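You operate a simulated robot arm through the tools that you are given. There is no shell and no other tool. Be economical: measure what you need, move in short steps, check, and stop when the job is done.

Carry out the task below with a simulated robot arm. There is one attempt and no reset: what you move stays moved.

Task
Change the marker from red ink to blue; line the rod in its rest.
Fine: red cup back in its empty well, blue cup in the holder, clamp shut, marker up to the clamp and back.

It is judged by the outcome, as a careful person would: the job done as asked, and still so three seconds after it is handed in. It fails if anything else is knocked over, pushed out of place, dropped, spilled or broken.

Robot
A 6-joint arm with a two-finger parallel gripper, fixed in place. Base frame: the origin is at the foot of the arm, x ahead of it, y to its left, z up; the work surface is at about z = 0.92. Lengths are in m, angles in rad, forces in N, time in s.
With the tool pointing down near the work surface it reaches from about 0.24 to 0.66 m from the base axis. Its first joint turns from -1.152 to 1.152 rad. Payload 2.9 kg.
Tool frame: the origin (TCP) lies between the finger pads and is the grasp point; the fingertips stand 0.03 m ahead of it; z points along the fingers, y is the line along which they close. The gripper opens to 0.11 m. The fingers are 0.02 m wide and 0.01 m thick; the gripper's body (0.048 by 0.112 m) begins 0.055 m behind the TCP.
Orientation is that of the tool frame in the base frame, as a unit quaternion [x, y, z, w]. With the fingers straight down and closing along the base's y, the tool's x points along the base's -x, its y along +y and its z along -z.

Tools
- The arm moves only by the tool move_arm. Its arguments are lists of equal length, an entry for each row: "delta_pos": the shift along the tool's x, y, z in m, a list of three; "angular": the turn, a rotation vector about the tool's x, y, z in degrees, a list of three; "grip": the closure in counts, from 0 (fully open) to 255 (shut). In form: {"delta_pos": [[x, y, z], ...], "angular": [[rx, ry, rz], ...], "grip": [grip, ...]}. A call has 1 to 8 rows; each row shifts and turns the commanded pose from where the row before left it, along the tool's axes as they then stand. A row lasts 0.2 s, in which the tool goes at most 0.05 m and 0.15 rad; a call with a longer step from one row to the next is refused whole, and so is a gripper value outside its range. Where a pose cannot be reached the arm comes as near as it can. A force on the tool above 90 N (or 10 N above the force at the start of the call, whichever is more), or a blocked arm, ends the call early, and 0.2 s more pass. Each finger travels about 0.108 m/s and halts on what it meets, pressing with about 25 N; the grip force reading is that of the motor and also rises with nothing between the fingers. The clock runs only during rows and for 0.2 s after the last one: add rows that do not move to give the fingers time. The reply holds the time, the measured pose of the TCP, the force on the tool along the base axes, the opening and the grip force, in the units named above and with some noise, with the torque about the TCP (base axes, N m) and any sound that the robot's microphone picked up.
- Cameras (640 x 400 px; columns grow to the right, rows downward): "scene" is fixed at [0.0665, 0.4348, 1.3667]; the picture's right is [-0.80, -0.60, 0.00], its down [-0.44, 0.58, -0.69] and it looks along [0.41, -0.55, -0.73] (base axes); focal length 214 px, centre (320, 200). "wrist" rides on the gripper at [0.072, 0.017, -0.103] in the tool frame; the picture's right is [-0.23, 0.97, 0.00], its down [-0.76, -0.18, -0.62] and it looks along [-0.61, -0.14, 0.78] (tool axes); focal length 222 px, centre (320, 200). There is no depth. A picture from a camera that has moved, and an enlarged one, comes with that camera's place and axes in the base frame and with its lens.
- camera(camera): a new picture of that camera. No time passes.
- enlarge(camera, box): a new picture of the part [left, top, right, bottom] of that camera's present view, enlarged. No time passes.
- hand_in(): hands the job in; it is judged then, once.

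Go step by step. Nothing tells you positions but the pictures and the camera data: compare them with the known pose of the tool, close in by small moves and look again before you grip or let go. The budget is 120 turns and 64 pictures, counting those below and the enlarged ones. Unless the task says otherwise, let go and move clear before handing in, and close with one line.

The tools are called after "Request:" as a command line: name --argument value ..., lists and objects as JSON in quotes. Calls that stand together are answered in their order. move_arm: Moves the arm, as the interface text tells. Its arguments: {"type":"object","properties":{"delta_pos":{"type":"array","items":{"type":"array","items":{"type":"number"}}},"angular":{"type":"array","items":{"type":"array","items":{"type":"number"}}},"grip":{"type":"array","items":{"type":"number"}}},"required":["delta_pos","angular","grip"]} The other tools are called the same way: camera (camera) takes a picture; enlarge (camera, box) takes an enlarged picture of a part of a camera's view; hand_in () hands the job in.

At the start:

```text
t: 0.0
position: [0.3059, 0.0822, 1.3539]
tool_rot: [0.0, 1.0, 0.0, -0.001]
contact_force: [0.0, 0.3, 0.0]
wrist_torque: [-0.02, 0.02, -0.02]
opening: 0.1099
gripper_force: 0.0
```

scene: 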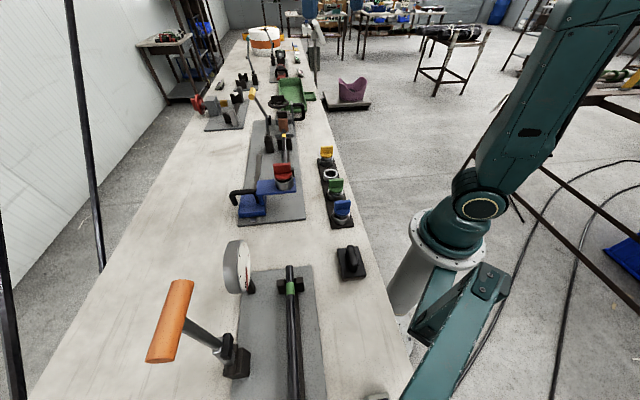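
wrist: 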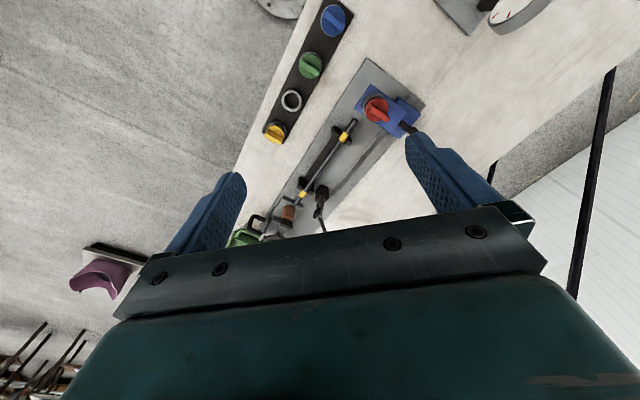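

I see a rack with yellow, an empty well, green and blue cups, and a blue holder with the red cup on a grey plate. I'll enlarge the region first to understand the clamp and the rod.

Request:
enlarge --camera "scene" --box '[220, 100, 380, 240]'

Request:
enlarge --camera "wrist" --box '[220, 0, 460, 250]'

Request:
enlarge --camera "scene" --box '[130, 210, 430, 400]'

```text
2.86 times, centred on (300, 170) of scene
camera zoom: at [0.0665, 0.4348, 1.3667], right [-0.8, -0.6, 0.0], down [-0.44, 0.58, -0.69], along [0.41, -0.55, -0.73], focal length 613 px, centre (377, 286)
```

zoom: 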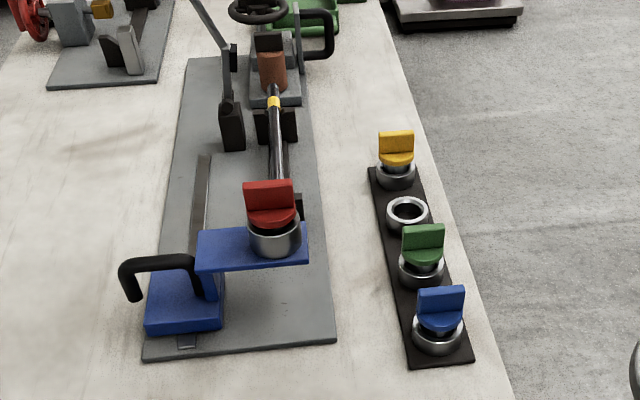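

```text
1.60 times, centred on (340, 125) of wrist
camera zoom: at [0.2339, 0.1009, 1.4559], right [0.23, 0.97, 0.0], down [0.76, -0.18, 0.62], along [0.61, -0.14, -0.78], focal length 355 px, centre (288, 320)
```

zoom: 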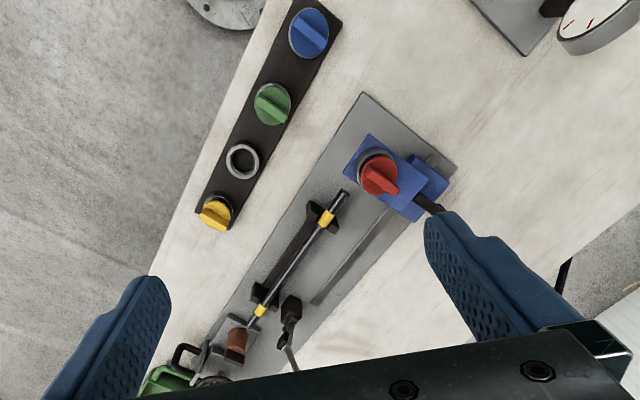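

```text
2.11 times, centred on (280, 305) of scene
camera zoom: at [0.0665, 0.4348, 1.3667], right [-0.8, -0.6, 0.0], down [-0.44, 0.58, -0.69], along [0.41, -0.55, -0.73], focal length 452 px, centre (404, -21)
```

zoom: 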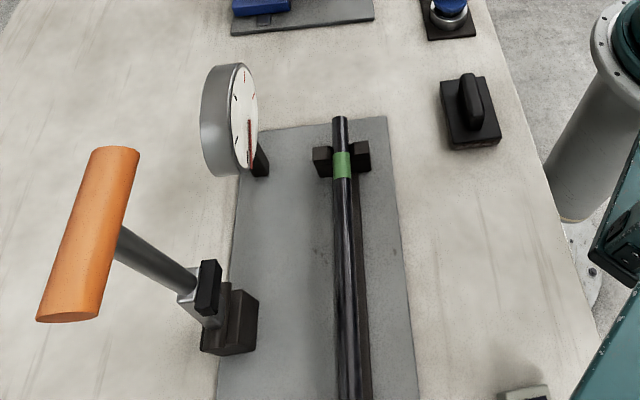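

The marker sled sits at about (0.39, 0.17), the rack runs from about (0.24, 0.13) to (0.41, -0.05), and the rod and clamp lie further along near (0.6, 0). I'll move forward for a closer look.

Request:
move_arm --delta_pos '[[-0.04, 0, 0.02], [-0.04, 0, 0.02], [-0.03, 0, 0.02], [0, 0, 0]]' --angular '[[0, 0, 0], [0, 0, 0], [0, 0, 0], [0, 0, 0]]' --grip '[0, 0, 0, 0]'

Request:
camera --camera "wrist"

Request:
enlarge --camera "scene" --box '[230, 60, 330, 130]'

```text
t: 1.0
position: [0.4161, 0.0844, 1.2929]
tool_rot: [0.0, 1.0, 0.0, 0.001]
contact_force: [0.2, 0.0, 0.8]
wrist_torque: [0.01, -0.01, -0.02]
opening: 0.1102
gripper_force: 0.1
```

```text
58 pictures are left
camera wrist: at [0.3438, 0.1018, 1.3957], right [0.23, 0.97, 0.0], down [0.76, -0.18, 0.62], along [0.61, -0.14, -0.78], focal length 222 px, centre (320, 200)
```

wrist: 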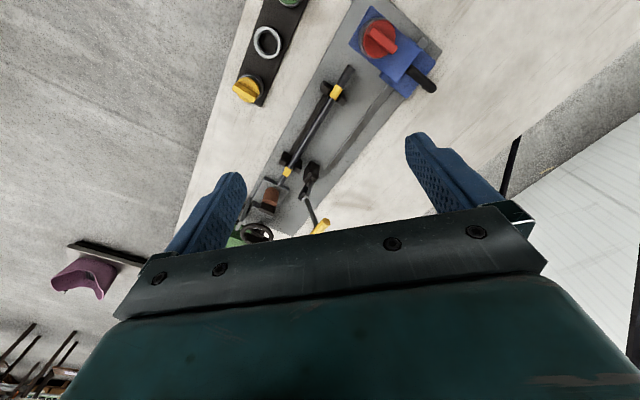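

```text
5.71 times, centred on (280, 95) of scene
camera zoom: at [0.0665, 0.4348, 1.3667], right [-0.8, -0.6, 0.0], down [-0.44, 0.58, -0.69], along [0.41, -0.55, -0.73], focal length 1226 px, centre (549, 800)
```

zoom: 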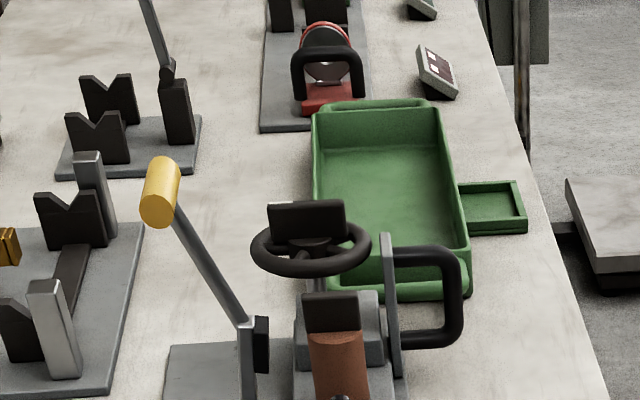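

The yellow-handled lever near the far rest looks like the clamp. I'll enlarge it in both views.

Request:
enlarge --camera "wrist" --box '[230, 130, 350, 245]'

Request:
enlarge --camera "scene" --box '[240, 80, 310, 150]'

Request:
enlarge --camera "scene" --box '[225, 140, 315, 230]'

```text
3.48 times, centred on (290, 188) of wrist
camera zoom: at [0.3438, 0.1018, 1.3957], right [0.23, 0.97, 0.0], down [0.76, -0.18, 0.62], along [0.61, -0.14, -0.78], focal length 773 px, centre (424, 244)
```

zoom: 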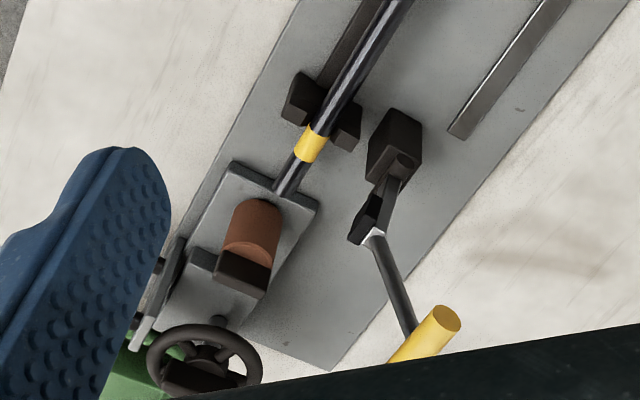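

```text
5.71 times, centred on (275, 115) of scene
camera zoom: at [0.0665, 0.4348, 1.3667], right [-0.8, -0.6, 0.0], down [-0.44, 0.58, -0.69], along [0.41, -0.55, -0.73], focal length 1226 px, centre (577, 686)
```

zoom: 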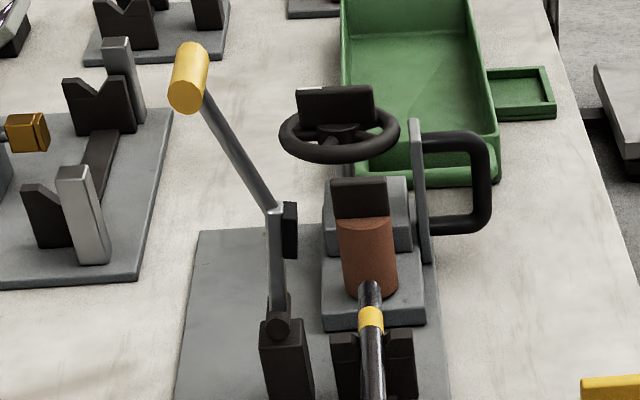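

```text
4.44 times, centred on (270, 185) of scene
camera zoom: at [0.0665, 0.4348, 1.3667], right [-0.8, -0.6, 0.0], down [-0.44, 0.58, -0.69], along [0.41, -0.55, -0.73], focal length 953 px, centre (542, 267)
```

zoom: 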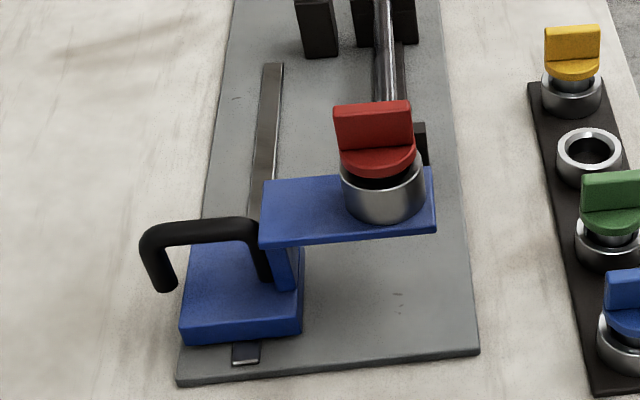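

The clamp post stands beside the rod near the far rest, with its arm up (open) and a black pad facing the rod. I'll hover over the red cup and turn the wrist to suit its fin.

Request:
move_arm --delta_pos '[[0.0065, 0.023, 0.03], [0.0065, 0.023, 0.03], [0.0065, 0.023, 0.03], [0.0065, 0.022, 0.03], [0, 0, 0], [0, 0, 0], [0, 0, 0], [0, 0, 0]]' --angular '[[0, 0, 0], [0, 0, 0], [0, 0, 0], [0, 0, 0], [0, 0, -8], [0, 0, -8], [0, 0, -8], [0, 0, -8]]' --grip '[0, 0, 0, 0, 0, 0, 0, 0]'

Request:
camera --camera "wrist"

```text
t: 2.8
position: [0.3893, 0.1749, 1.1742]
tool_rot: [-0.277, 0.961, 0.0, 0.0]
contact_force: [-0.3, 0.4, 0.1]
wrist_torque: [0.0, 0.03, 0.0]
opening: 0.1099
gripper_force: 0.0
```

```text
53 pictures are left
camera wrist: at [0.3196, 0.1508, 1.276], right [-0.33, 0.95, 0.0], down [0.74, 0.25, 0.62], along [0.59, 0.2, -0.78], focal length 222 px, centre (320, 200)
```

wrist: 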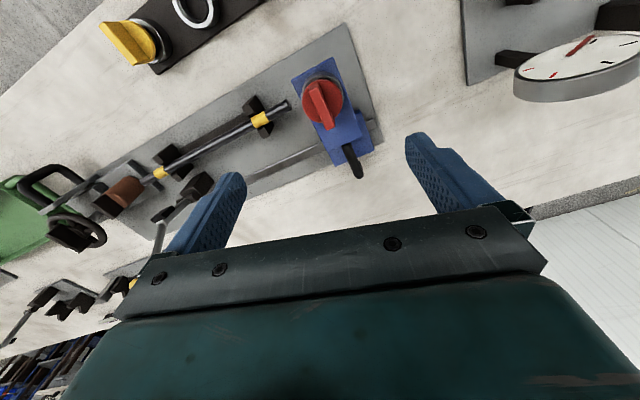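

The red cup is almost directly below the tool. I'll enlarge to measure its position and fin orientation.

Request:
enlarge --camera "wrist" --box '[240, 40, 400, 190]'

Request:
enlarge --camera "wrist" --box '[80, 0, 280, 110]'

```text
2.67 times, centred on (320, 115) of wrist
camera zoom: at [0.3196, 0.1508, 1.276], right [-0.33, 0.95, 0.0], down [0.74, 0.25, 0.62], along [0.59, 0.2, -0.78], focal length 592 px, centre (320, 427)
```

zoom: 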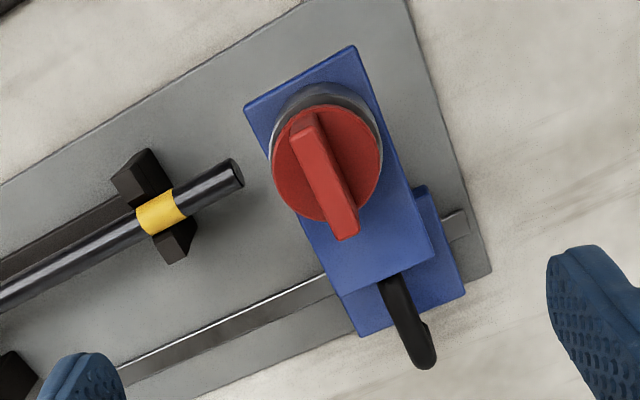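

```text
3.20 times, centred on (180, 55) of wrist
camera zoom: at [0.3196, 0.1508, 1.276], right [-0.33, 0.95, 0.0], down [0.74, 0.25, 0.62], along [0.59, 0.2, -0.78], focal length 711 px, centre (768, 664)
```

zoom: 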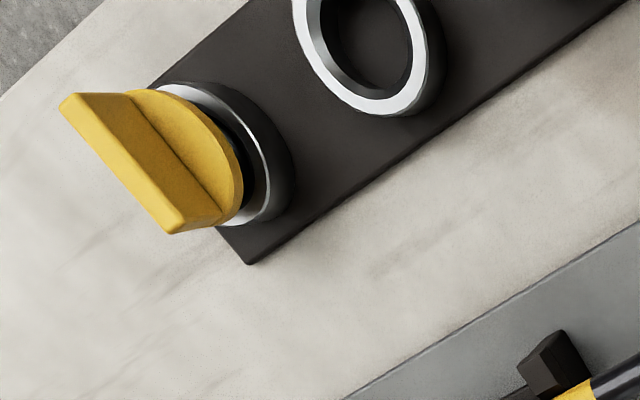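

The red fin runs at about 45°, centred near (0.377, 0.171) with its top at about 1.06. I'll align and descend partway.

Request:
move_arm --delta_pos '[[0, 0, 0], [0, 0, 0], [0.0113, 0.0057, 0], [0, 0, 0.03], [0, 0, 0.02], [0, 0, 0]]' --angular '[[0, 0, -6.5], [0, 0, -6.5], [0, 0, 0], [0, 0, 0], [0, 0, 0], [0, 0, 0]]' --grip '[0, 0, 0, 0, 0, 0]'

Request:
camera --camera "wrist"

Request:
enlarge --camera "scene" --box '[220, 130, 380, 240]'

```text
t: 4.2
position: [0.3775, 0.1717, 1.1242]
tool_rot: [-0.382, 0.924, 0.001, 0.0]
contact_force: [0.1, 0.7, 0.9]
wrist_torque: [-0.03, -0.02, 0.01]
opening: 0.11
gripper_force: 0.2
```

```text
50 pictures are left
camera wrist: at [0.3155, 0.1328, 1.2261], right [-0.53, 0.85, 0.0], down [0.66, 0.41, 0.62], along [0.53, 0.33, -0.78], focal length 222 px, centre (320, 200)
```

wrist: 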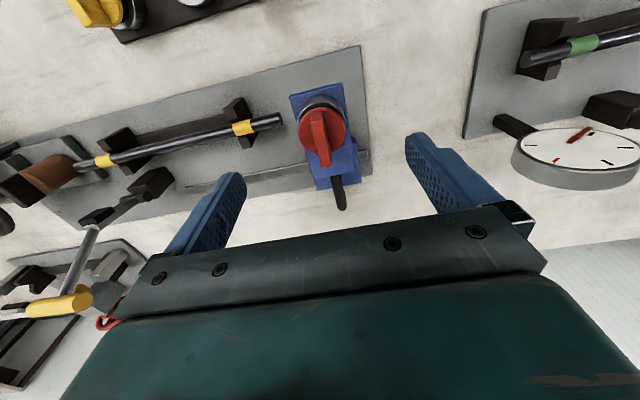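

```text
3.64 times, centred on (300, 185) of scene
camera zoom: at [0.0665, 0.4348, 1.3667], right [-0.8, -0.6, 0.0], down [-0.44, 0.58, -0.69], along [0.41, -0.55, -0.73], focal length 780 px, centre (393, 254)
```

zoom: 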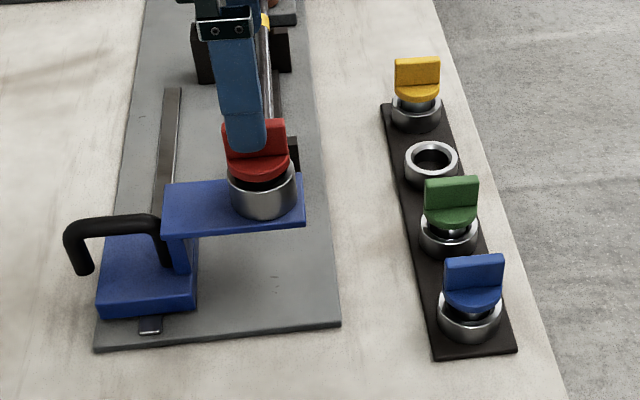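

The fin is centred between the fingers. I'll descend so the fingertips flank it and check again.

Request:
move_arm --delta_pos '[[0.002, 0.001, 0.025], [0, 0, 0.025], [0, 0, 0]]' --angular '[[0, 0, 0], [0, 0, 0], [0, 0, 0]]' --grip '[80, 110, 130]'

Request:
enlarge --camera "wrist" --box '[220, 70, 440, 220]'

Request:
enlarge --camera "scene" --box '[240, 140, 320, 200]'

```text
t: 5.0
position: [0.3753, 0.1712, 1.073]
tool_rot: [-0.382, 0.924, -0.001, 0.0]
contact_force: [-0.4, 0.2, 1.0]
wrist_torque: [0.02, -0.02, -0.03]
opening: 0.0535
gripper_force: 0.1
```

```text
2.67 times, centred on (330, 145) of wrist
camera zoom: at [0.3129, 0.1322, 1.1756], right [-0.53, 0.85, 0.0], down [0.66, 0.41, 0.62], along [0.53, 0.33, -0.78], focal length 592 px, centre (293, 347)
```

zoom: 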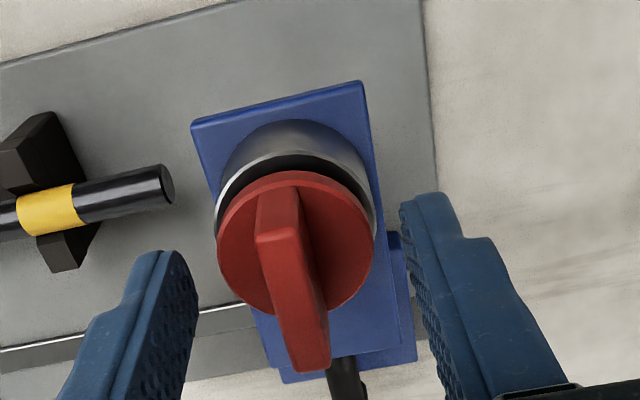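

```text
6.67 times, centred on (280, 170) of scene
camera zoom: at [0.0665, 0.4348, 1.3667], right [-0.8, -0.6, 0.0], down [-0.44, 0.58, -0.69], along [0.41, -0.55, -0.73], focal length 1430 px, centre (587, 400)
```

zoom: 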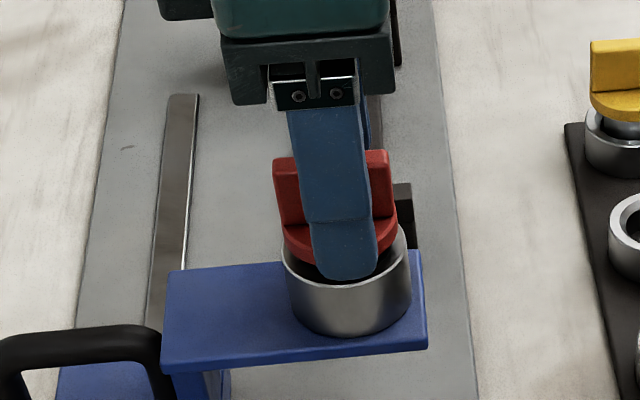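

The fin is centred, with its top at about 1.068 and the disc at about 1.045. I'll raise slightly so the tips clear the disc, then close.

Request:
move_arm --delta_pos '[[0, 0.001, -0.006], [0, 0, 0], [0, 0, 0], [0, 0, 0]]' --angular '[[0, 0, 0], [0, 0, 0], [0, 0, 0], [0, 0, 0]]' --grip '[130, 255, 255, 255]'

```text
t: 6.0
position: [0.3749, 0.1729, 1.0797]
tool_rot: [-0.382, 0.924, 0.0, 0.0]
contact_force: [-0.4, -1.1, 0.5]
wrist_torque: [0.03, 0.01, 0.01]
opening: 0.0089
gripper_force: 24.9
```

The fin is gripped at a 9 mm opening. I'll lift gently by 2 cm and see whether the cup comes up.

Request:
move_arm --delta_pos '[[0, 0, -0.01], [0, 0, -0.01], [0, 0, 0]]' --angular '[[0, 0, 0], [0, 0, 0], [0, 0, 0]]' --grip '[255, 255, 255]'

Request:
enlarge --camera "scene" --box '[240, 130, 360, 220]'

```text
t: 6.8
position: [0.3747, 0.1701, 1.1003]
tool_rot: [-0.383, 0.924, 0.0, 0.0]
contact_force: [-0.6, -0.5, -0.2]
wrist_torque: [0.01, 0.01, -0.02]
opening: 0.0089
gripper_force: 25.1
```

```text
4.44 times, centred on (300, 175) of scene
camera zoom: at [0.0665, 0.4348, 1.3667], right [-0.8, -0.6, 0.0], down [-0.44, 0.58, -0.69], along [0.41, -0.55, -0.73], focal length 953 px, centre (409, 311)
```

zoom: 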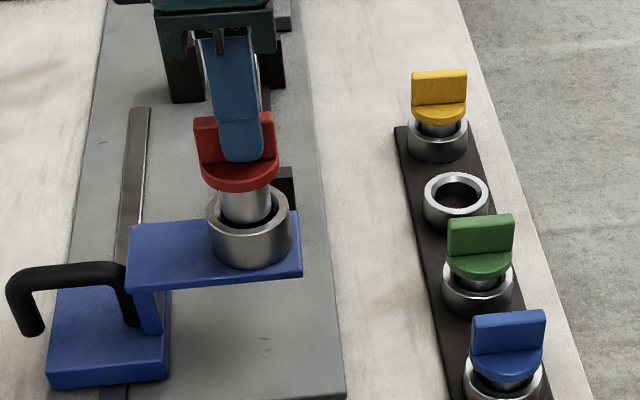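

The red cup is a plug in a ring and it comes up freely. I'll lift higher and carry it over the empty well, near (0.342, 0.017).

Request:
move_arm --delta_pos '[[0, 0, -0.035], [0, 0, -0.035], [0.033, -0.0213, 0], [0.033, -0.0213, 0], [0.033, -0.0213, 0], [0.033, -0.0213, 0], [0, 0, 0]]' --angular '[[0, 0, 0], [0, 0, 0], [0, 0, 0], [0, 0, 0], [0, 0, 0], [0, 0, 0], [0, 0, 0]]' --grip '[255, 255, 255, 255, 255, 255, 255]'

Request:
camera --camera "wrist"

Request:
enlarge --camera "scene" --box '[290, 120, 390, 240]'

```text
t: 8.4
position: [0.341, 0.0164, 1.1673]
tool_rot: [-0.383, 0.924, 0.0, 0.0]
contact_force: [0.1, 0.3, -1.0]
wrist_torque: [-0.03, 0.0, 0.0]
opening: 0.0094
gripper_force: 24.7
```

```text
45 pictures are left
camera wrist: at [0.2782, -0.0237, 1.269], right [-0.53, 0.85, 0.0], down [0.66, 0.41, 0.62], along [0.53, 0.33, -0.78], focal length 222 px, centre (320, 200)
```

wrist: 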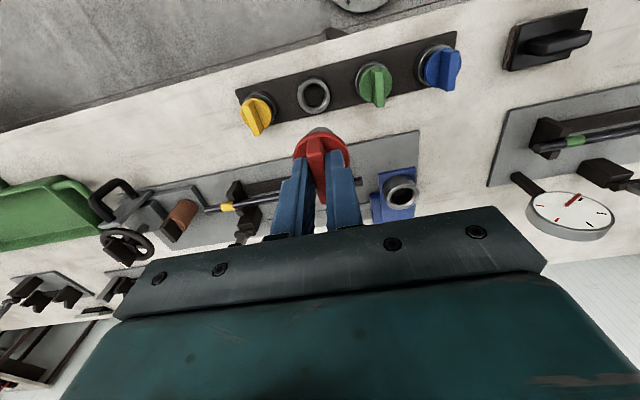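

```text
3.33 times, centred on (340, 180) of scene
camera zoom: at [0.0665, 0.4348, 1.3667], right [-0.8, -0.6, 0.0], down [-0.44, 0.58, -0.69], along [0.41, -0.55, -0.73], focal length 715 px, centre (253, 267)
```

zoom: 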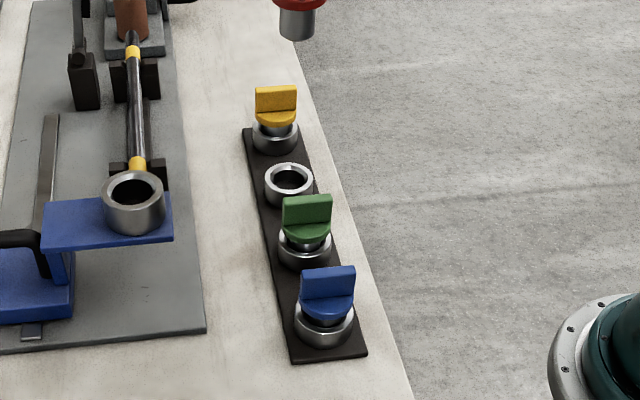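

By triangulation the empty well is at about (0.350, 0.0115), with its ring top near z 0.94. I'll shift and descend to just above it, then check.

Request:
move_arm --delta_pos '[[-0.0028, -0.0099, 0], [0, 0, 0.04], [0, 0, 0.04], [0, 0, 0.02], [0, 0, 0]]' --angular '[[0, 0, 0], [0, 0, 0], [0, 0, 0], [0, 0, 0], [0, 0, 0]]' --grip '[255, 255, 255, 255, 255]'

Request:
enlarge --camera "wrist" --box '[220, 50, 420, 200]'

Request:
enlarge --camera "scene" --box '[300, 120, 380, 180]'

```text
t: 9.6
position: [0.35, 0.0136, 1.0681]
tool_rot: [-0.383, 0.924, 0.0, 0.001]
contact_force: [0.8, 0.5, 0.0]
wrist_torque: [0.01, 0.01, -0.02]
opening: 0.0091
gripper_force: 25.1
```

```text
2.67 times, centred on (320, 125) of wrist
camera zoom: at [0.2866, -0.0268, 1.1702], right [-0.53, 0.85, 0.0], down [0.66, 0.41, 0.62], along [0.53, 0.33, -0.78], focal length 592 px, centre (320, 400)
```

zoom: 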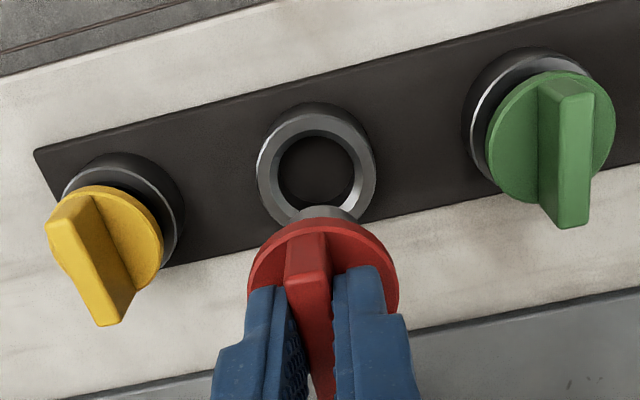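

```text
6.67 times, centred on (340, 150) of scene
camera zoom: at [0.0665, 0.4348, 1.3667], right [-0.8, -0.6, 0.0], down [-0.44, 0.58, -0.69], along [0.41, -0.55, -0.73], focal length 1430 px, centre (187, 533)
```

zoom: 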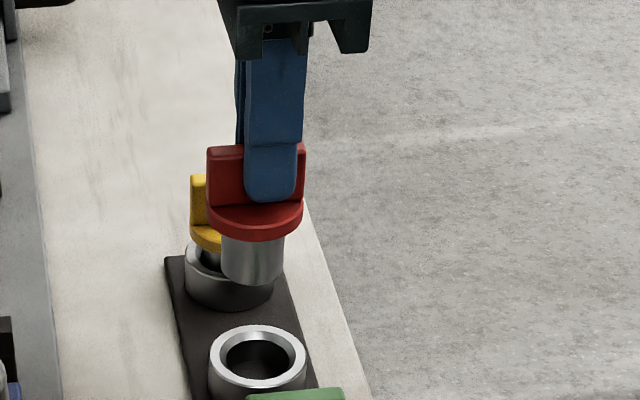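

The plug is roughly aligned, needing about 2.5 mm of shift toward -y. I'll correct it and descend to just above the ring.

Request:
move_arm --delta_pos '[[0.0013, -0.0021, 0], [0, 0, 0.015], [0, 0, 0.015], [0, 0, 0]]' --angular '[[0, 0, 0], [0, 0, 0], [0, 0, 0], [0, 0, 0]]' --grip '[255, 255, 255, 255]'

Request:
enlarge --camera "wrist" --box '[260, 80, 380, 170]'

Request:
enlarge --camera "scene" --box '[300, 130, 380, 190]'

```text
t: 10.6
position: [0.3513, 0.0107, 1.0386]
tool_rot: [-0.382, 0.924, 0.001, 0.0]
contact_force: [0.2, 0.0, -0.2]
wrist_torque: [0.03, 0.0, 0.01]
opening: 0.009
gripper_force: 25.3
```

```text
4.44 times, centred on (320, 125) of wrist
camera zoom: at [0.2879, -0.0288, 1.1414], right [-0.53, 0.85, 0.0], down [0.66, 0.41, 0.62], along [0.53, 0.33, -0.78], focal length 987 px, centre (320, 533)
```

zoom: 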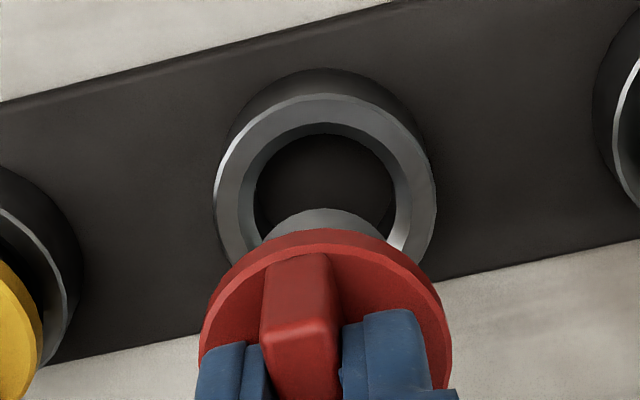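

```text
6.67 times, centred on (340, 160) of scene
camera zoom: at [0.0665, 0.4348, 1.3667], right [-0.8, -0.6, 0.0], down [-0.44, 0.58, -0.69], along [0.41, -0.55, -0.73], focal length 1430 px, centre (187, 467)
```

zoom: 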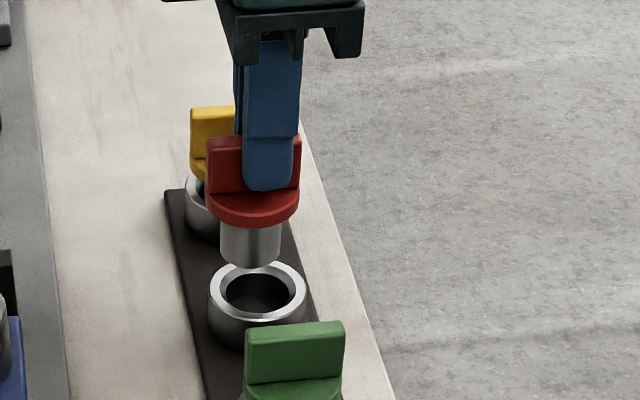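

Lateral alignment is good; the scene view wants about 3 mm along tool x. I'll correct this and lower slowly.

Request:
move_arm --delta_pos '[[0.0028, 0.0002, 0], [0, 0, 0.006], [0, 0, 0.006], [0, 0, 0.004], [0, 0, 0]]' --angular '[[0, 0, 0], [0, 0, 0], [0, 0, 0], [0, 0, 0], [0, 0, 0]]' --grip '[255, 255, 255, 255, 255]'

Request:
enlarge --camera "scene" --box '[310, 140, 370, 185]'

```text
t: 11.8
position: [0.3493, 0.0086, 1.024]
tool_rot: [-0.382, 0.924, 0.0, -0.001]
contact_force: [0.0, 0.1, -0.5]
wrist_torque: [-0.04, -0.01, -0.01]
opening: 0.0088
gripper_force: 24.9
```

```text
8.89 times, centred on (340, 162) of scene
camera zoom: at [0.0665, 0.4348, 1.3667], right [-0.8, -0.6, 0.0], down [-0.44, 0.58, -0.69], along [0.41, -0.55, -0.73], focal length 1906 px, centre (142, 533)
```

zoom: 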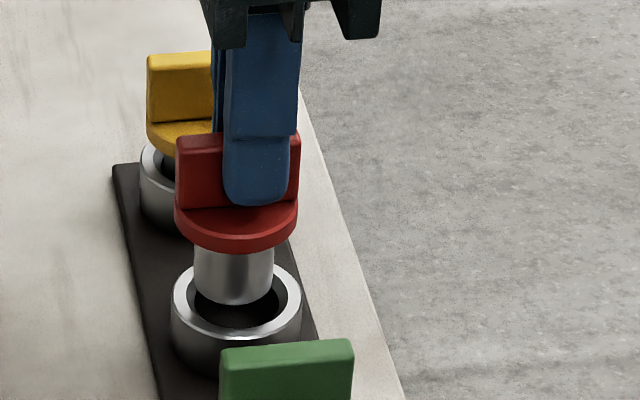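

The plug is aligned with the ring and starting to enter. I'll continue down.

Request:
move_arm --delta_pos '[[0, 0, 0.005], [0, 0, 0.005], [0, 0, 0.004], [0, 0, 0]]' --angular '[[0, 0, 0], [0, 0, 0], [0, 0, 0], [0, 0, 0]]' --grip '[255, 255, 255, 255]'

Request:
enlarge --camera "scene" --box '[310, 140, 370, 185]'

```text
t: 12.8
position: [0.3498, 0.0069, 1.0087]
tool_rot: [-0.383, 0.924, 0.0, 0.0]
contact_force: [-3.0, -3.4, -1.1]
wrist_torque: [-0.27, 0.23, -0.01]
opening: 0.0089
gripper_force: 25.2
```

```text
8.89 times, centred on (340, 162) of scene
camera zoom: at [0.0664, 0.4347, 1.3667], right [-0.8, -0.6, 0.0], down [-0.44, 0.58, -0.69], along [0.41, -0.55, -0.73], focal length 1906 px, centre (142, 533)
```

zoom: 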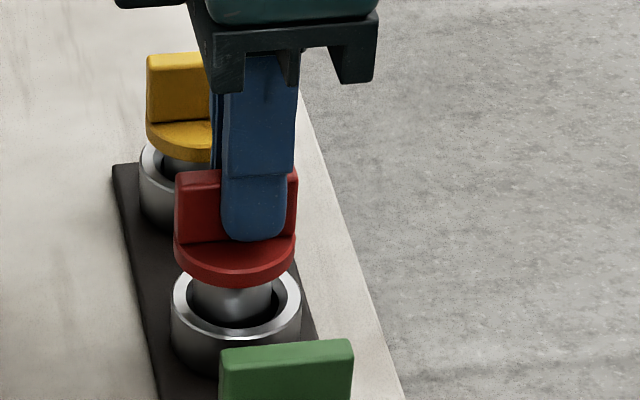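

The plug is inside the ring and lightly touching one wall. I'll nudge it off the wall and continue down to seat.

Request:
move_arm --delta_pos '[[0.0015, 0, 0], [0, 0, 0.004], [0, 0, 0.004], [0, 0, 0]]' --angular '[[0, 0, 0], [0, 0, 0], [0, 0, 0], [0, 0, 0]]' --grip '[255, 255, 255, 255]'

Request:
enlarge --camera "scene" --box '[310, 140, 370, 185]'

```text
t: 13.8
position: [0.3491, 0.007, 1.0015]
tool_rot: [-0.383, 0.924, 0.001, 0.003]
contact_force: [-4.0, 0.8, 22.4]
wrist_torque: [0.07, 0.09, -0.01]
opening: 0.0091
gripper_force: 25.1
```

```text
8.89 times, centred on (340, 162) of scene
camera zoom: at [0.0662, 0.4348, 1.3667], right [-0.8, -0.6, 0.0], down [-0.44, 0.58, -0.69], along [0.41, -0.55, -0.73], focal length 1906 px, centre (142, 533)
```

zoom: 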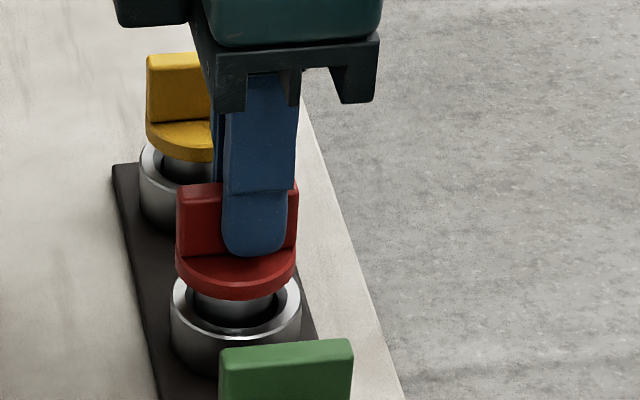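

22 N upward and the same gap as the yellow cup: the red cup is seated. I'll release with a small opening and rise.

Request:
move_arm --delta_pos '[[0, 0, -0.001], [0, 0, 0], [0, 0, 0], [0, 0, -0.03], [0, 0, -0.04], [0, 0, -0.04], [0, 0, 0]]' --angular '[[0, 0, 0], [0, 0, 0], [0, 0, 0], [0, 0, 0], [0, 0, 0], [0, 0, 0], [0, 0, 0]]' --grip '[200, 150, 150, 150, 150, 150, 150]'

Request:
camera --camera "wrist"

```text
t: 15.4
position: [0.3499, 0.0051, 1.111]
tool_rot: [-0.382, 0.924, 0.0, 0.0]
contact_force: [0.0, -0.3, 1.0]
wrist_torque: [0.02, 0.01, 0.03]
opening: 0.0451
gripper_force: 0.1
```

```text
36 pictures are left
camera wrist: at [0.2869, -0.0331, 1.2142], right [-0.53, 0.85, 0.0], down [0.66, 0.41, 0.62], along [0.53, 0.33, -0.78], focal length 222 px, centre (320, 200)
```

wrist: 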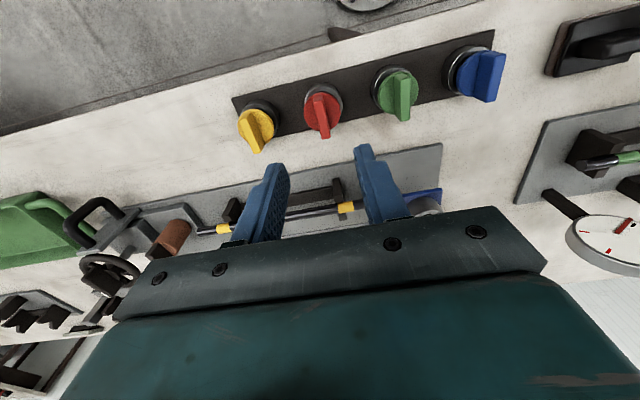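

The red cup stands in its well. Next I'll move over the blue cup, near (0.242, 0.112).

Request:
move_arm --delta_pos '[[0, 0.038, 0], [0, 0.038, 0], [0, 0.038, 0], [0, 0.038, 0], [0, 0, 0.03], [0, 0, 0]]' --angular '[[0, 0, 0], [0, 0, 0], [0, 0, 0], [0, 0, 0], [0, 0, 0], [0, 0, 0]]' --grip '[150, 150, 150, 150, 150, 150]'

Request:
enlarge --camera "wrist" --box '[220, 60, 420, 200]'

```text
t: 16.8
position: [0.242, 0.1133, 1.0812]
tool_rot: [-0.383, 0.924, 0.0, 0.001]
contact_force: [-1.2, -0.8, -1.3]
wrist_torque: [0.0, 0.0, 0.0]
opening: 0.0455
gripper_force: 0.1
```

```text
2.86 times, centred on (320, 130) of wrist
camera zoom: at [0.179, 0.0742, 1.1839], right [-0.53, 0.85, 0.0], down [0.66, 0.41, 0.62], along [0.53, 0.33, -0.78], focal length 635 px, centre (320, 400)
```

zoom: 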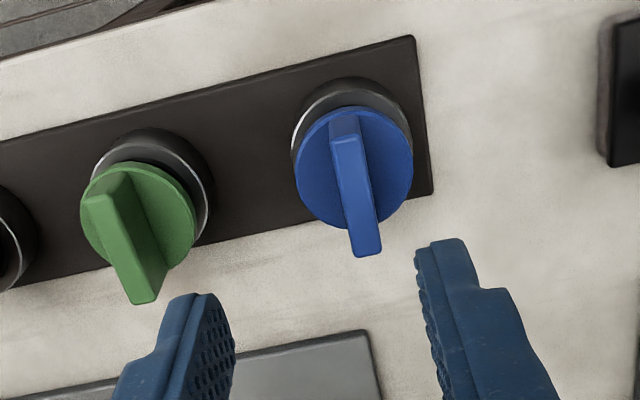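

The blue fin is centred near (0.235, 0.123). I'll shift and descend partway, then check.

Request:
move_arm --delta_pos '[[-0.0019, 0.0118, 0], [0, 0, 0.03], [0, 0, 0.025], [0, 0, 0]]' --angular '[[0, 0, 0], [0, 0, 0], [0, 0, 0], [0, 0, 0]]' --grip '[150, 150, 150, 150]'

Request:
enlarge --camera "wrist" --box '[220, 70, 440, 220]'

```text
t: 17.8
position: [0.2349, 0.123, 1.0265]
tool_rot: [-0.382, 0.924, 0.0, 0.0]
contact_force: [-0.8, 0.1, 0.7]
wrist_torque: [0.0, 0.01, -0.03]
opening: 0.0452
gripper_force: 0.0
```

```text
2.67 times, centred on (330, 145) of wrist
camera zoom: at [0.1716, 0.0848, 1.1291], right [-0.53, 0.85, 0.0], down [0.66, 0.41, 0.62], along [0.53, 0.33, -0.78], focal length 592 px, centre (293, 347)
```

zoom: 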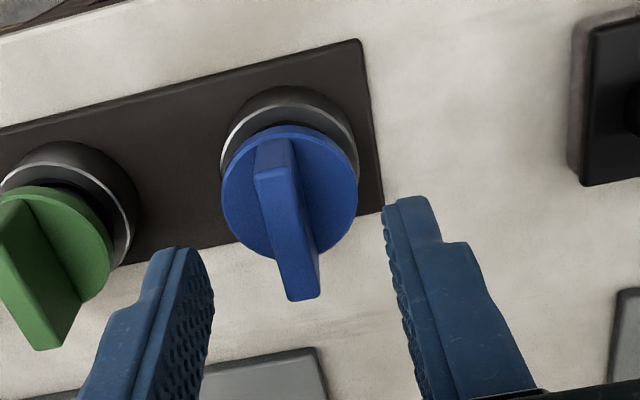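

It is centred on the fin. I'll descend to the same grip height as before and close.

Request:
move_arm --delta_pos '[[0, 0, 0.012], [0, 0, 0.011], [0, 0, 0], [0, 0, 0], [0, 0, 0], [0, 0, 0]]' --angular '[[0, 0, 0], [0, 0, 0], [0, 0, 0], [0, 0, 0], [0, 0, 0], [0, 0, 0]]' --grip '[150, 150, 150, 255, 255, 255]'

```text
t: 19.2
position: [0.2341, 0.1237, 1.004]
tool_rot: [-0.382, 0.924, 0.0, 0.0]
contact_force: [1.0, -1.6, -0.8]
wrist_torque: [-0.1, -0.08, 0.0]
opening: 0.0093
gripper_force: 25.0
```

Blue is gripped. I'll lift and carry it over the holder at (0.375, 0.1715).

Request:
move_arm --delta_pos '[[0, 0, -0.03], [0, 0, -0.045], [0, 0, -0.045], [0, 0, -0.03], [-0.0445, -0.022, 0], [-0.0445, -0.022, 0], [-0.0445, -0.022, 0], [0, 0, 0]]' --angular '[[0, 0, 0], [0, 0, 0], [0, 0, 0], [0, 0, 0], [0, 0, 0], [0, 0, 0], [0, 0, 0], [0, 0, 0]]' --grip '[255, 255, 255, 255, 255, 255, 255, 255]'

Request:
enlarge --camera "wrist" --box '[220, 50, 420, 200]'

```text
t: 21.0
position: [0.3766, 0.1726, 1.1525]
tool_rot: [-0.383, 0.924, 0.0, 0.001]
contact_force: [0.0, 0.3, -0.7]
wrist_torque: [0.01, -0.03, -0.02]
opening: 0.0089
gripper_force: 24.9
```

```text
2.67 times, centred on (320, 125) of wrist
camera zoom: at [0.3141, 0.1326, 1.2561], right [-0.53, 0.85, 0.0], down [0.66, 0.41, 0.62], along [0.53, 0.33, -0.78], focal length 592 px, centre (320, 400)
```

zoom: 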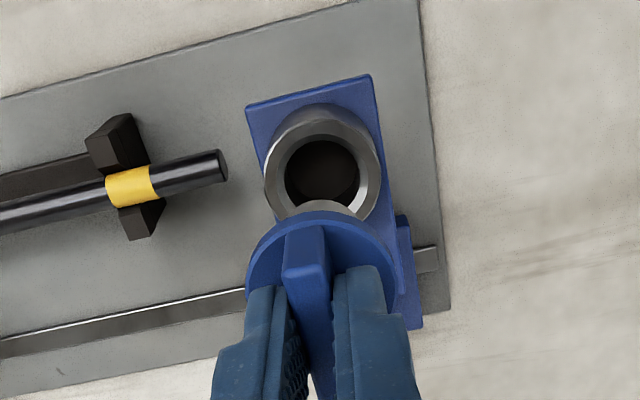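

The plug lines up with the holder ring. I'll descend to just above it and check from the side.

Request:
move_arm --delta_pos '[[0.0008, 0, 0.025], [0, 0, 0.02], [0, 0, 0.004], [0, 0, 0]]' --angular '[[0, 0, 0], [0, 0, 0], [0, 0, 0], [0, 0, 0]]' --grip '[255, 255, 255, 255]'

Request:
enlarge --camera "scene" --box '[250, 145, 310, 190]'

```text
t: 22.0
position: [0.3754, 0.1723, 1.1047]
tool_rot: [-0.383, 0.924, 0.0, 0.0]
contact_force: [0.2, -0.8, -0.3]
wrist_torque: [0.01, 0.01, -0.05]
opening: 0.0087
gripper_force: 24.9
```

```text
8.89 times, centred on (280, 168) of scene
camera zoom: at [0.0665, 0.4348, 1.3667], right [-0.8, -0.6, 0.0], down [-0.44, 0.58, -0.69], along [0.41, -0.55, -0.73], focal length 1906 px, centre (676, 489)
```

zoom: 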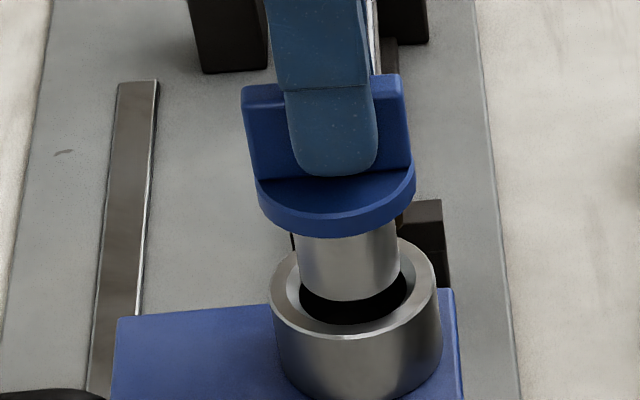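

The plug is centred in the ring. I'll lower to seat it.

Request:
move_arm --delta_pos '[[0, 0, 0.006], [0, 0, 0.006], [0, 0, 0.006], [0, 0, 0.005], [0, 0, 0]]' --angular '[[0, 0, 0], [0, 0, 0], [0, 0, 0], [0, 0, 0], [0, 0, 0]]' --grip '[255, 255, 255, 255, 255]'

Request:
enlarge --camera "scene" --box '[230, 140, 330, 215]'

```text
t: 23.2
position: [0.3751, 0.1708, 1.0814]
tool_rot: [-0.383, 0.924, 0.0, 0.001]
contact_force: [0.0, -0.3, -0.9]
wrist_torque: [0.01, -0.02, -0.02]
opening: 0.0091
gripper_force: 25.1
```

```text
5.33 times, centred on (280, 178) of scene
camera zoom: at [0.0665, 0.4348, 1.3667], right [-0.8, -0.6, 0.0], down [-0.44, 0.58, -0.69], along [0.41, -0.55, -0.73], focal length 1144 px, centre (533, 320)
```

zoom: 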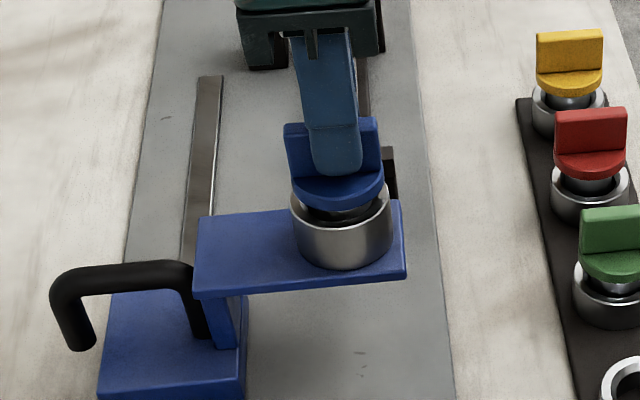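

It is nearly seated. I'll press down a few millimetres more until contact, then release and rise.

Request:
move_arm --delta_pos '[[0, 0, 0.002], [0, 0, 0.002], [0, 0, 0]]' --angular '[[0, 0, 0], [0, 0, 0], [0, 0, 0]]' --grip '[255, 255, 255]'

```text
t: 24.0
position: [0.3746, 0.1718, 1.0792]
tool_rot: [-0.383, 0.924, 0.0, 0.002]
contact_force: [-1.5, 0.0, 8.6]
wrist_torque: [-0.06, 0.11, 0.02]
opening: 0.0088
gripper_force: 25.3
```

The blue cup is seated at the same height red had. I'll release, rise, and move to where the wrist camera can view the clamp.

Request:
move_arm --delta_pos '[[0, 0, -0.001], [0, 0, 0], [0, 0, 0], [0, 0, -0.04], [0, 0, -0.045], [0, 0, -0.045], [0.045, 0, -0.02], [0.045, -0.01, 0]]' --angular '[[0, 0, 0], [0, 0, 0], [0, 0, 0], [0, 0, 0], [0, 0, 0], [0, 0, 0], [0, 0, 0], [0, 0, 0]]' --grip '[200, 150, 150, 150, 150, 150, 150, 150]'

Request:
move_arm --delta_pos '[[0.02, -0.04, 0], [0, -0.04, 0], [0, -0.04, 0], [0, 0, 0]]' --angular '[[0, 0, 0], [0, 0, 0], [0, 0, 0], [0, 0, 0]]' --grip '[255, 255, 255, 255]'

Request:
camera --camera "wrist"

```text
t: 25.8
position: [0.318, 0.1002, 1.2293]
tool_rot: [-0.383, 0.924, 0.0, 0.001]
contact_force: [-0.4, 0.7, 0.1]
wrist_torque: [-0.02, 0.03, 0.01]
opening: 0.0455
gripper_force: 0.0
```

```text
t: 26.8
position: [0.3898, 0.0017, 1.2301]
tool_rot: [-0.382, 0.924, 0.0, -0.001]
contact_force: [1.0, -0.7, -0.1]
wrist_torque: [0.03, -0.02, 0.01]
opening: 0.0
gripper_force: 25.1
```

```text
30 pictures are left
camera wrist: at [0.3257, -0.0369, 1.3312], right [-0.53, 0.85, 0.0], down [0.66, 0.41, 0.62], along [0.53, 0.33, -0.78], focal length 222 px, centre (320, 200)
```

wrist: 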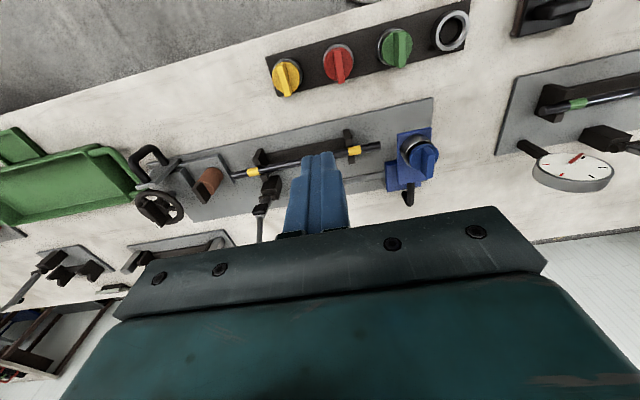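

The clamp lever is partly hidden by the gripper. I'll move forward (+n) to bring the whole lever into view.

Request:
move_arm --delta_pos '[[-0.04, 0, -0.02], [-0.04, 0, -0.02], [-0.02, 0, 0], [0, 0, 0]]' --angular '[[0, 0, 0], [0, 0, 0], [0, 0, 0], [0, 0, 0]]' --grip '[255, 255, 255, 255]'

Request:
enlarge --camera "wrist" --box '[160, 90, 320, 230]'

Request:
enlarge --camera "scene" --box '[240, 85, 310, 150]'

```text
t: 27.8
position: [0.4581, 0.0732, 1.2695]
tool_rot: [-0.383, 0.924, 0.0, 0.0]
contact_force: [0.0, -0.1, -0.1]
wrist_torque: [0.03, -0.01, 0.02]
opening: 0.0
gripper_force: 24.9
```

```text
2.86 times, centred on (240, 160) of wrist
camera zoom: at [0.3953, 0.0342, 1.3725], right [-0.53, 0.85, 0.0], down [0.66, 0.41, 0.62], along [0.53, 0.33, -0.78], focal length 635 px, centre (549, 314)
```

zoom: 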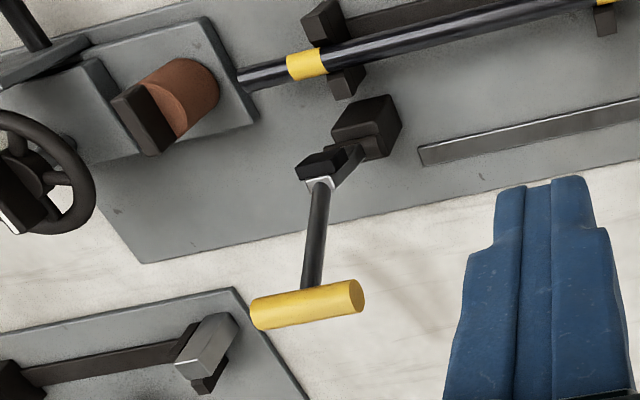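

```text
6.15 times, centred on (275, 118) of scene
camera zoom: at [0.0665, 0.4348, 1.3667], right [-0.8, -0.6, 0.0], down [-0.44, 0.58, -0.69], along [0.41, -0.55, -0.73], focal length 1320 px, centre (597, 708)
```

zoom: 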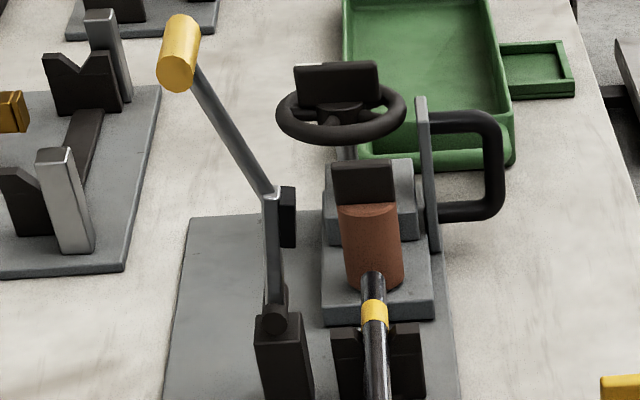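

The clamp's T-bar runs parallel to the rod, centred near (0.61, 0.036, 1.132), and hinges near (0.588, 0.026, 1.0), closing toward the rod. I'll turn the wrist 90° so the fingers straddle the bar.

Request:
move_arm --delta_pos '[[0, 0, 0], [0, 0, 0], [0, 0, 0], [0, 0, 0], [0, 0, 0], [0, 0, 0], [0, 0, 0], [0, 0, 0]]' --angular '[[0, 0, 8.5], [0, 0, 8.5], [0, 0, 8.5], [0, 0, 8.5], [0, 0, 8.5], [0, 0, 8.5], [0, 0, 8.5], [0, 0, 8.5]]' --grip '[110, 110, 110, 110, 110, 110, 110, 110]'

Request:
move_arm --delta_pos '[[0, 0, 0], [0, 0, 0], [0, 0, 0], [0, 0, 0]]' --angular '[[0, 0, 8], [0, 0, 8], [0, 0, 6], [0, 0, 0]]' --grip '[110, 110, 110, 110]'

Request:
camera --camera "wrist"

```text
t: 29.6
position: [0.4593, 0.0728, 1.2696]
tool_rot: [0.201, 0.98, 0.0, -0.001]
contact_force: [-1.1, -0.2, 0.8]
wrist_torque: [0.0, -0.01, 0.0]
opening: 0.0627
gripper_force: 0.0
```

```text
t: 30.6
position: [0.4595, 0.0731, 1.2697]
tool_rot: [0.384, 0.923, 0.0, 0.0]
contact_force: [0.1, -0.8, -0.1]
wrist_torque: [0.01, 0.0, 0.0]
opening: 0.0624
gripper_force: 0.2
```

```text
27 pictures are left
camera wrist: at [0.4208, 0.1356, 1.372], right [0.85, 0.53, 0.0], down [0.41, -0.67, 0.62], along [0.33, -0.53, -0.78], focal length 222 px, centre (320, 200)
```

wrist: 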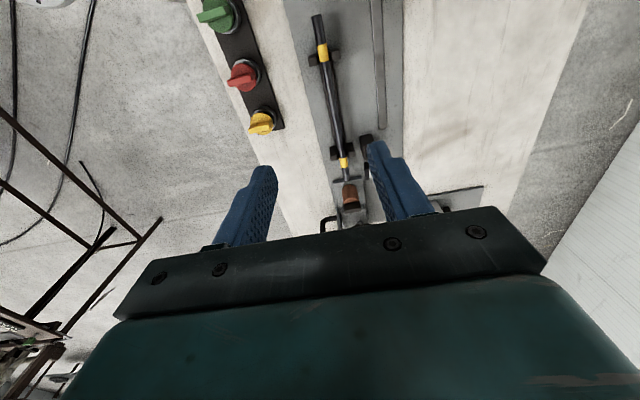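

Orientation is right. I'll move to hover near the T-bar and look.

Request:
move_arm --delta_pos '[[-0.03, 0.028, 0], [-0.03, 0.028, 0], [-0.028, 0.024, 0.02], [0, 0, 0]]' --angular '[[0, 0, 0], [0, 0, 0], [0, 0, 0], [0, 0, 0]]' --grip '[110, 110, 110, 110]'

Request:
camera --camera "wrist"

```text
t: 31.6
position: [0.5619, 0.0643, 1.2385]
tool_rot: [0.382, 0.924, 0.001, 0.0]
contact_force: [-0.2, 0.5, -0.1]
wrist_torque: [-0.03, -0.04, 0.02]
opening: 0.0626
gripper_force: 0.1
out of reach, approached as far as the arm can: row 2, 3
```

```text
26 pictures are left
camera wrist: at [0.5233, 0.1278, 1.3411], right [0.85, 0.53, 0.0], down [0.41, -0.66, 0.62], along [0.33, -0.53, -0.78], focal length 222 px, centre (320, 200)
```

wrist: 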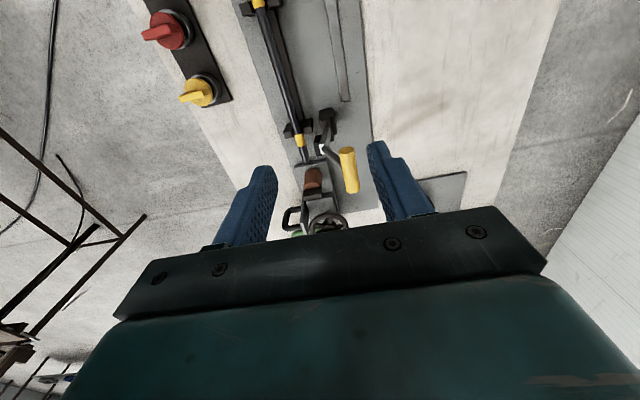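

The T-bar is seen at s 0.386–0.441 along the rod direction, n ≈ 0.461. Reach is short at this height, so I'll lower first beside the bar, then slide in with the fingers straddling it.

Request:
move_arm --delta_pos '[[0, 0, 0.045], [0, 0, 0.045], [0, 0.018, 0], [0, 0, 0]]' --angular '[[0, 0, 0], [0, 0, 0], [0, 0, 0], [0, 0, 0]]' --grip '[110, 110, 110, 110]'

Request:
camera --camera "wrist"

```text
t: 32.6
position: [0.5746, 0.0785, 1.15]
tool_rot: [0.382, 0.924, 0.002, 0.0]
contact_force: [0.7, -0.5, -0.2]
wrist_torque: [-0.02, -0.02, -0.01]
opening: 0.0626
gripper_force: 0.0
```

```text
25 pictures are left
camera wrist: at [0.5348, 0.1412, 1.2518], right [0.85, 0.53, 0.0], down [0.41, -0.66, 0.62], along [0.33, -0.53, -0.78], focal length 222 px, centre (320, 200)
```

wrist: 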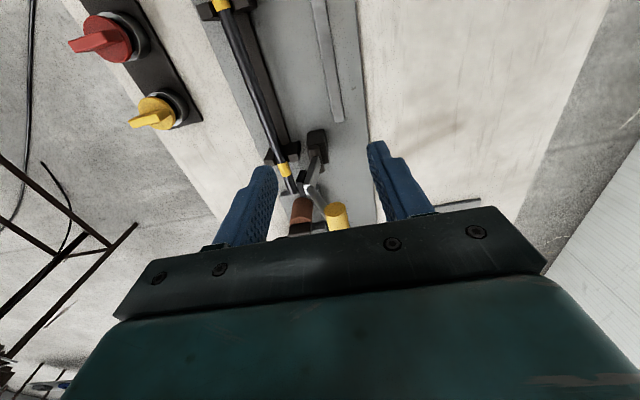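

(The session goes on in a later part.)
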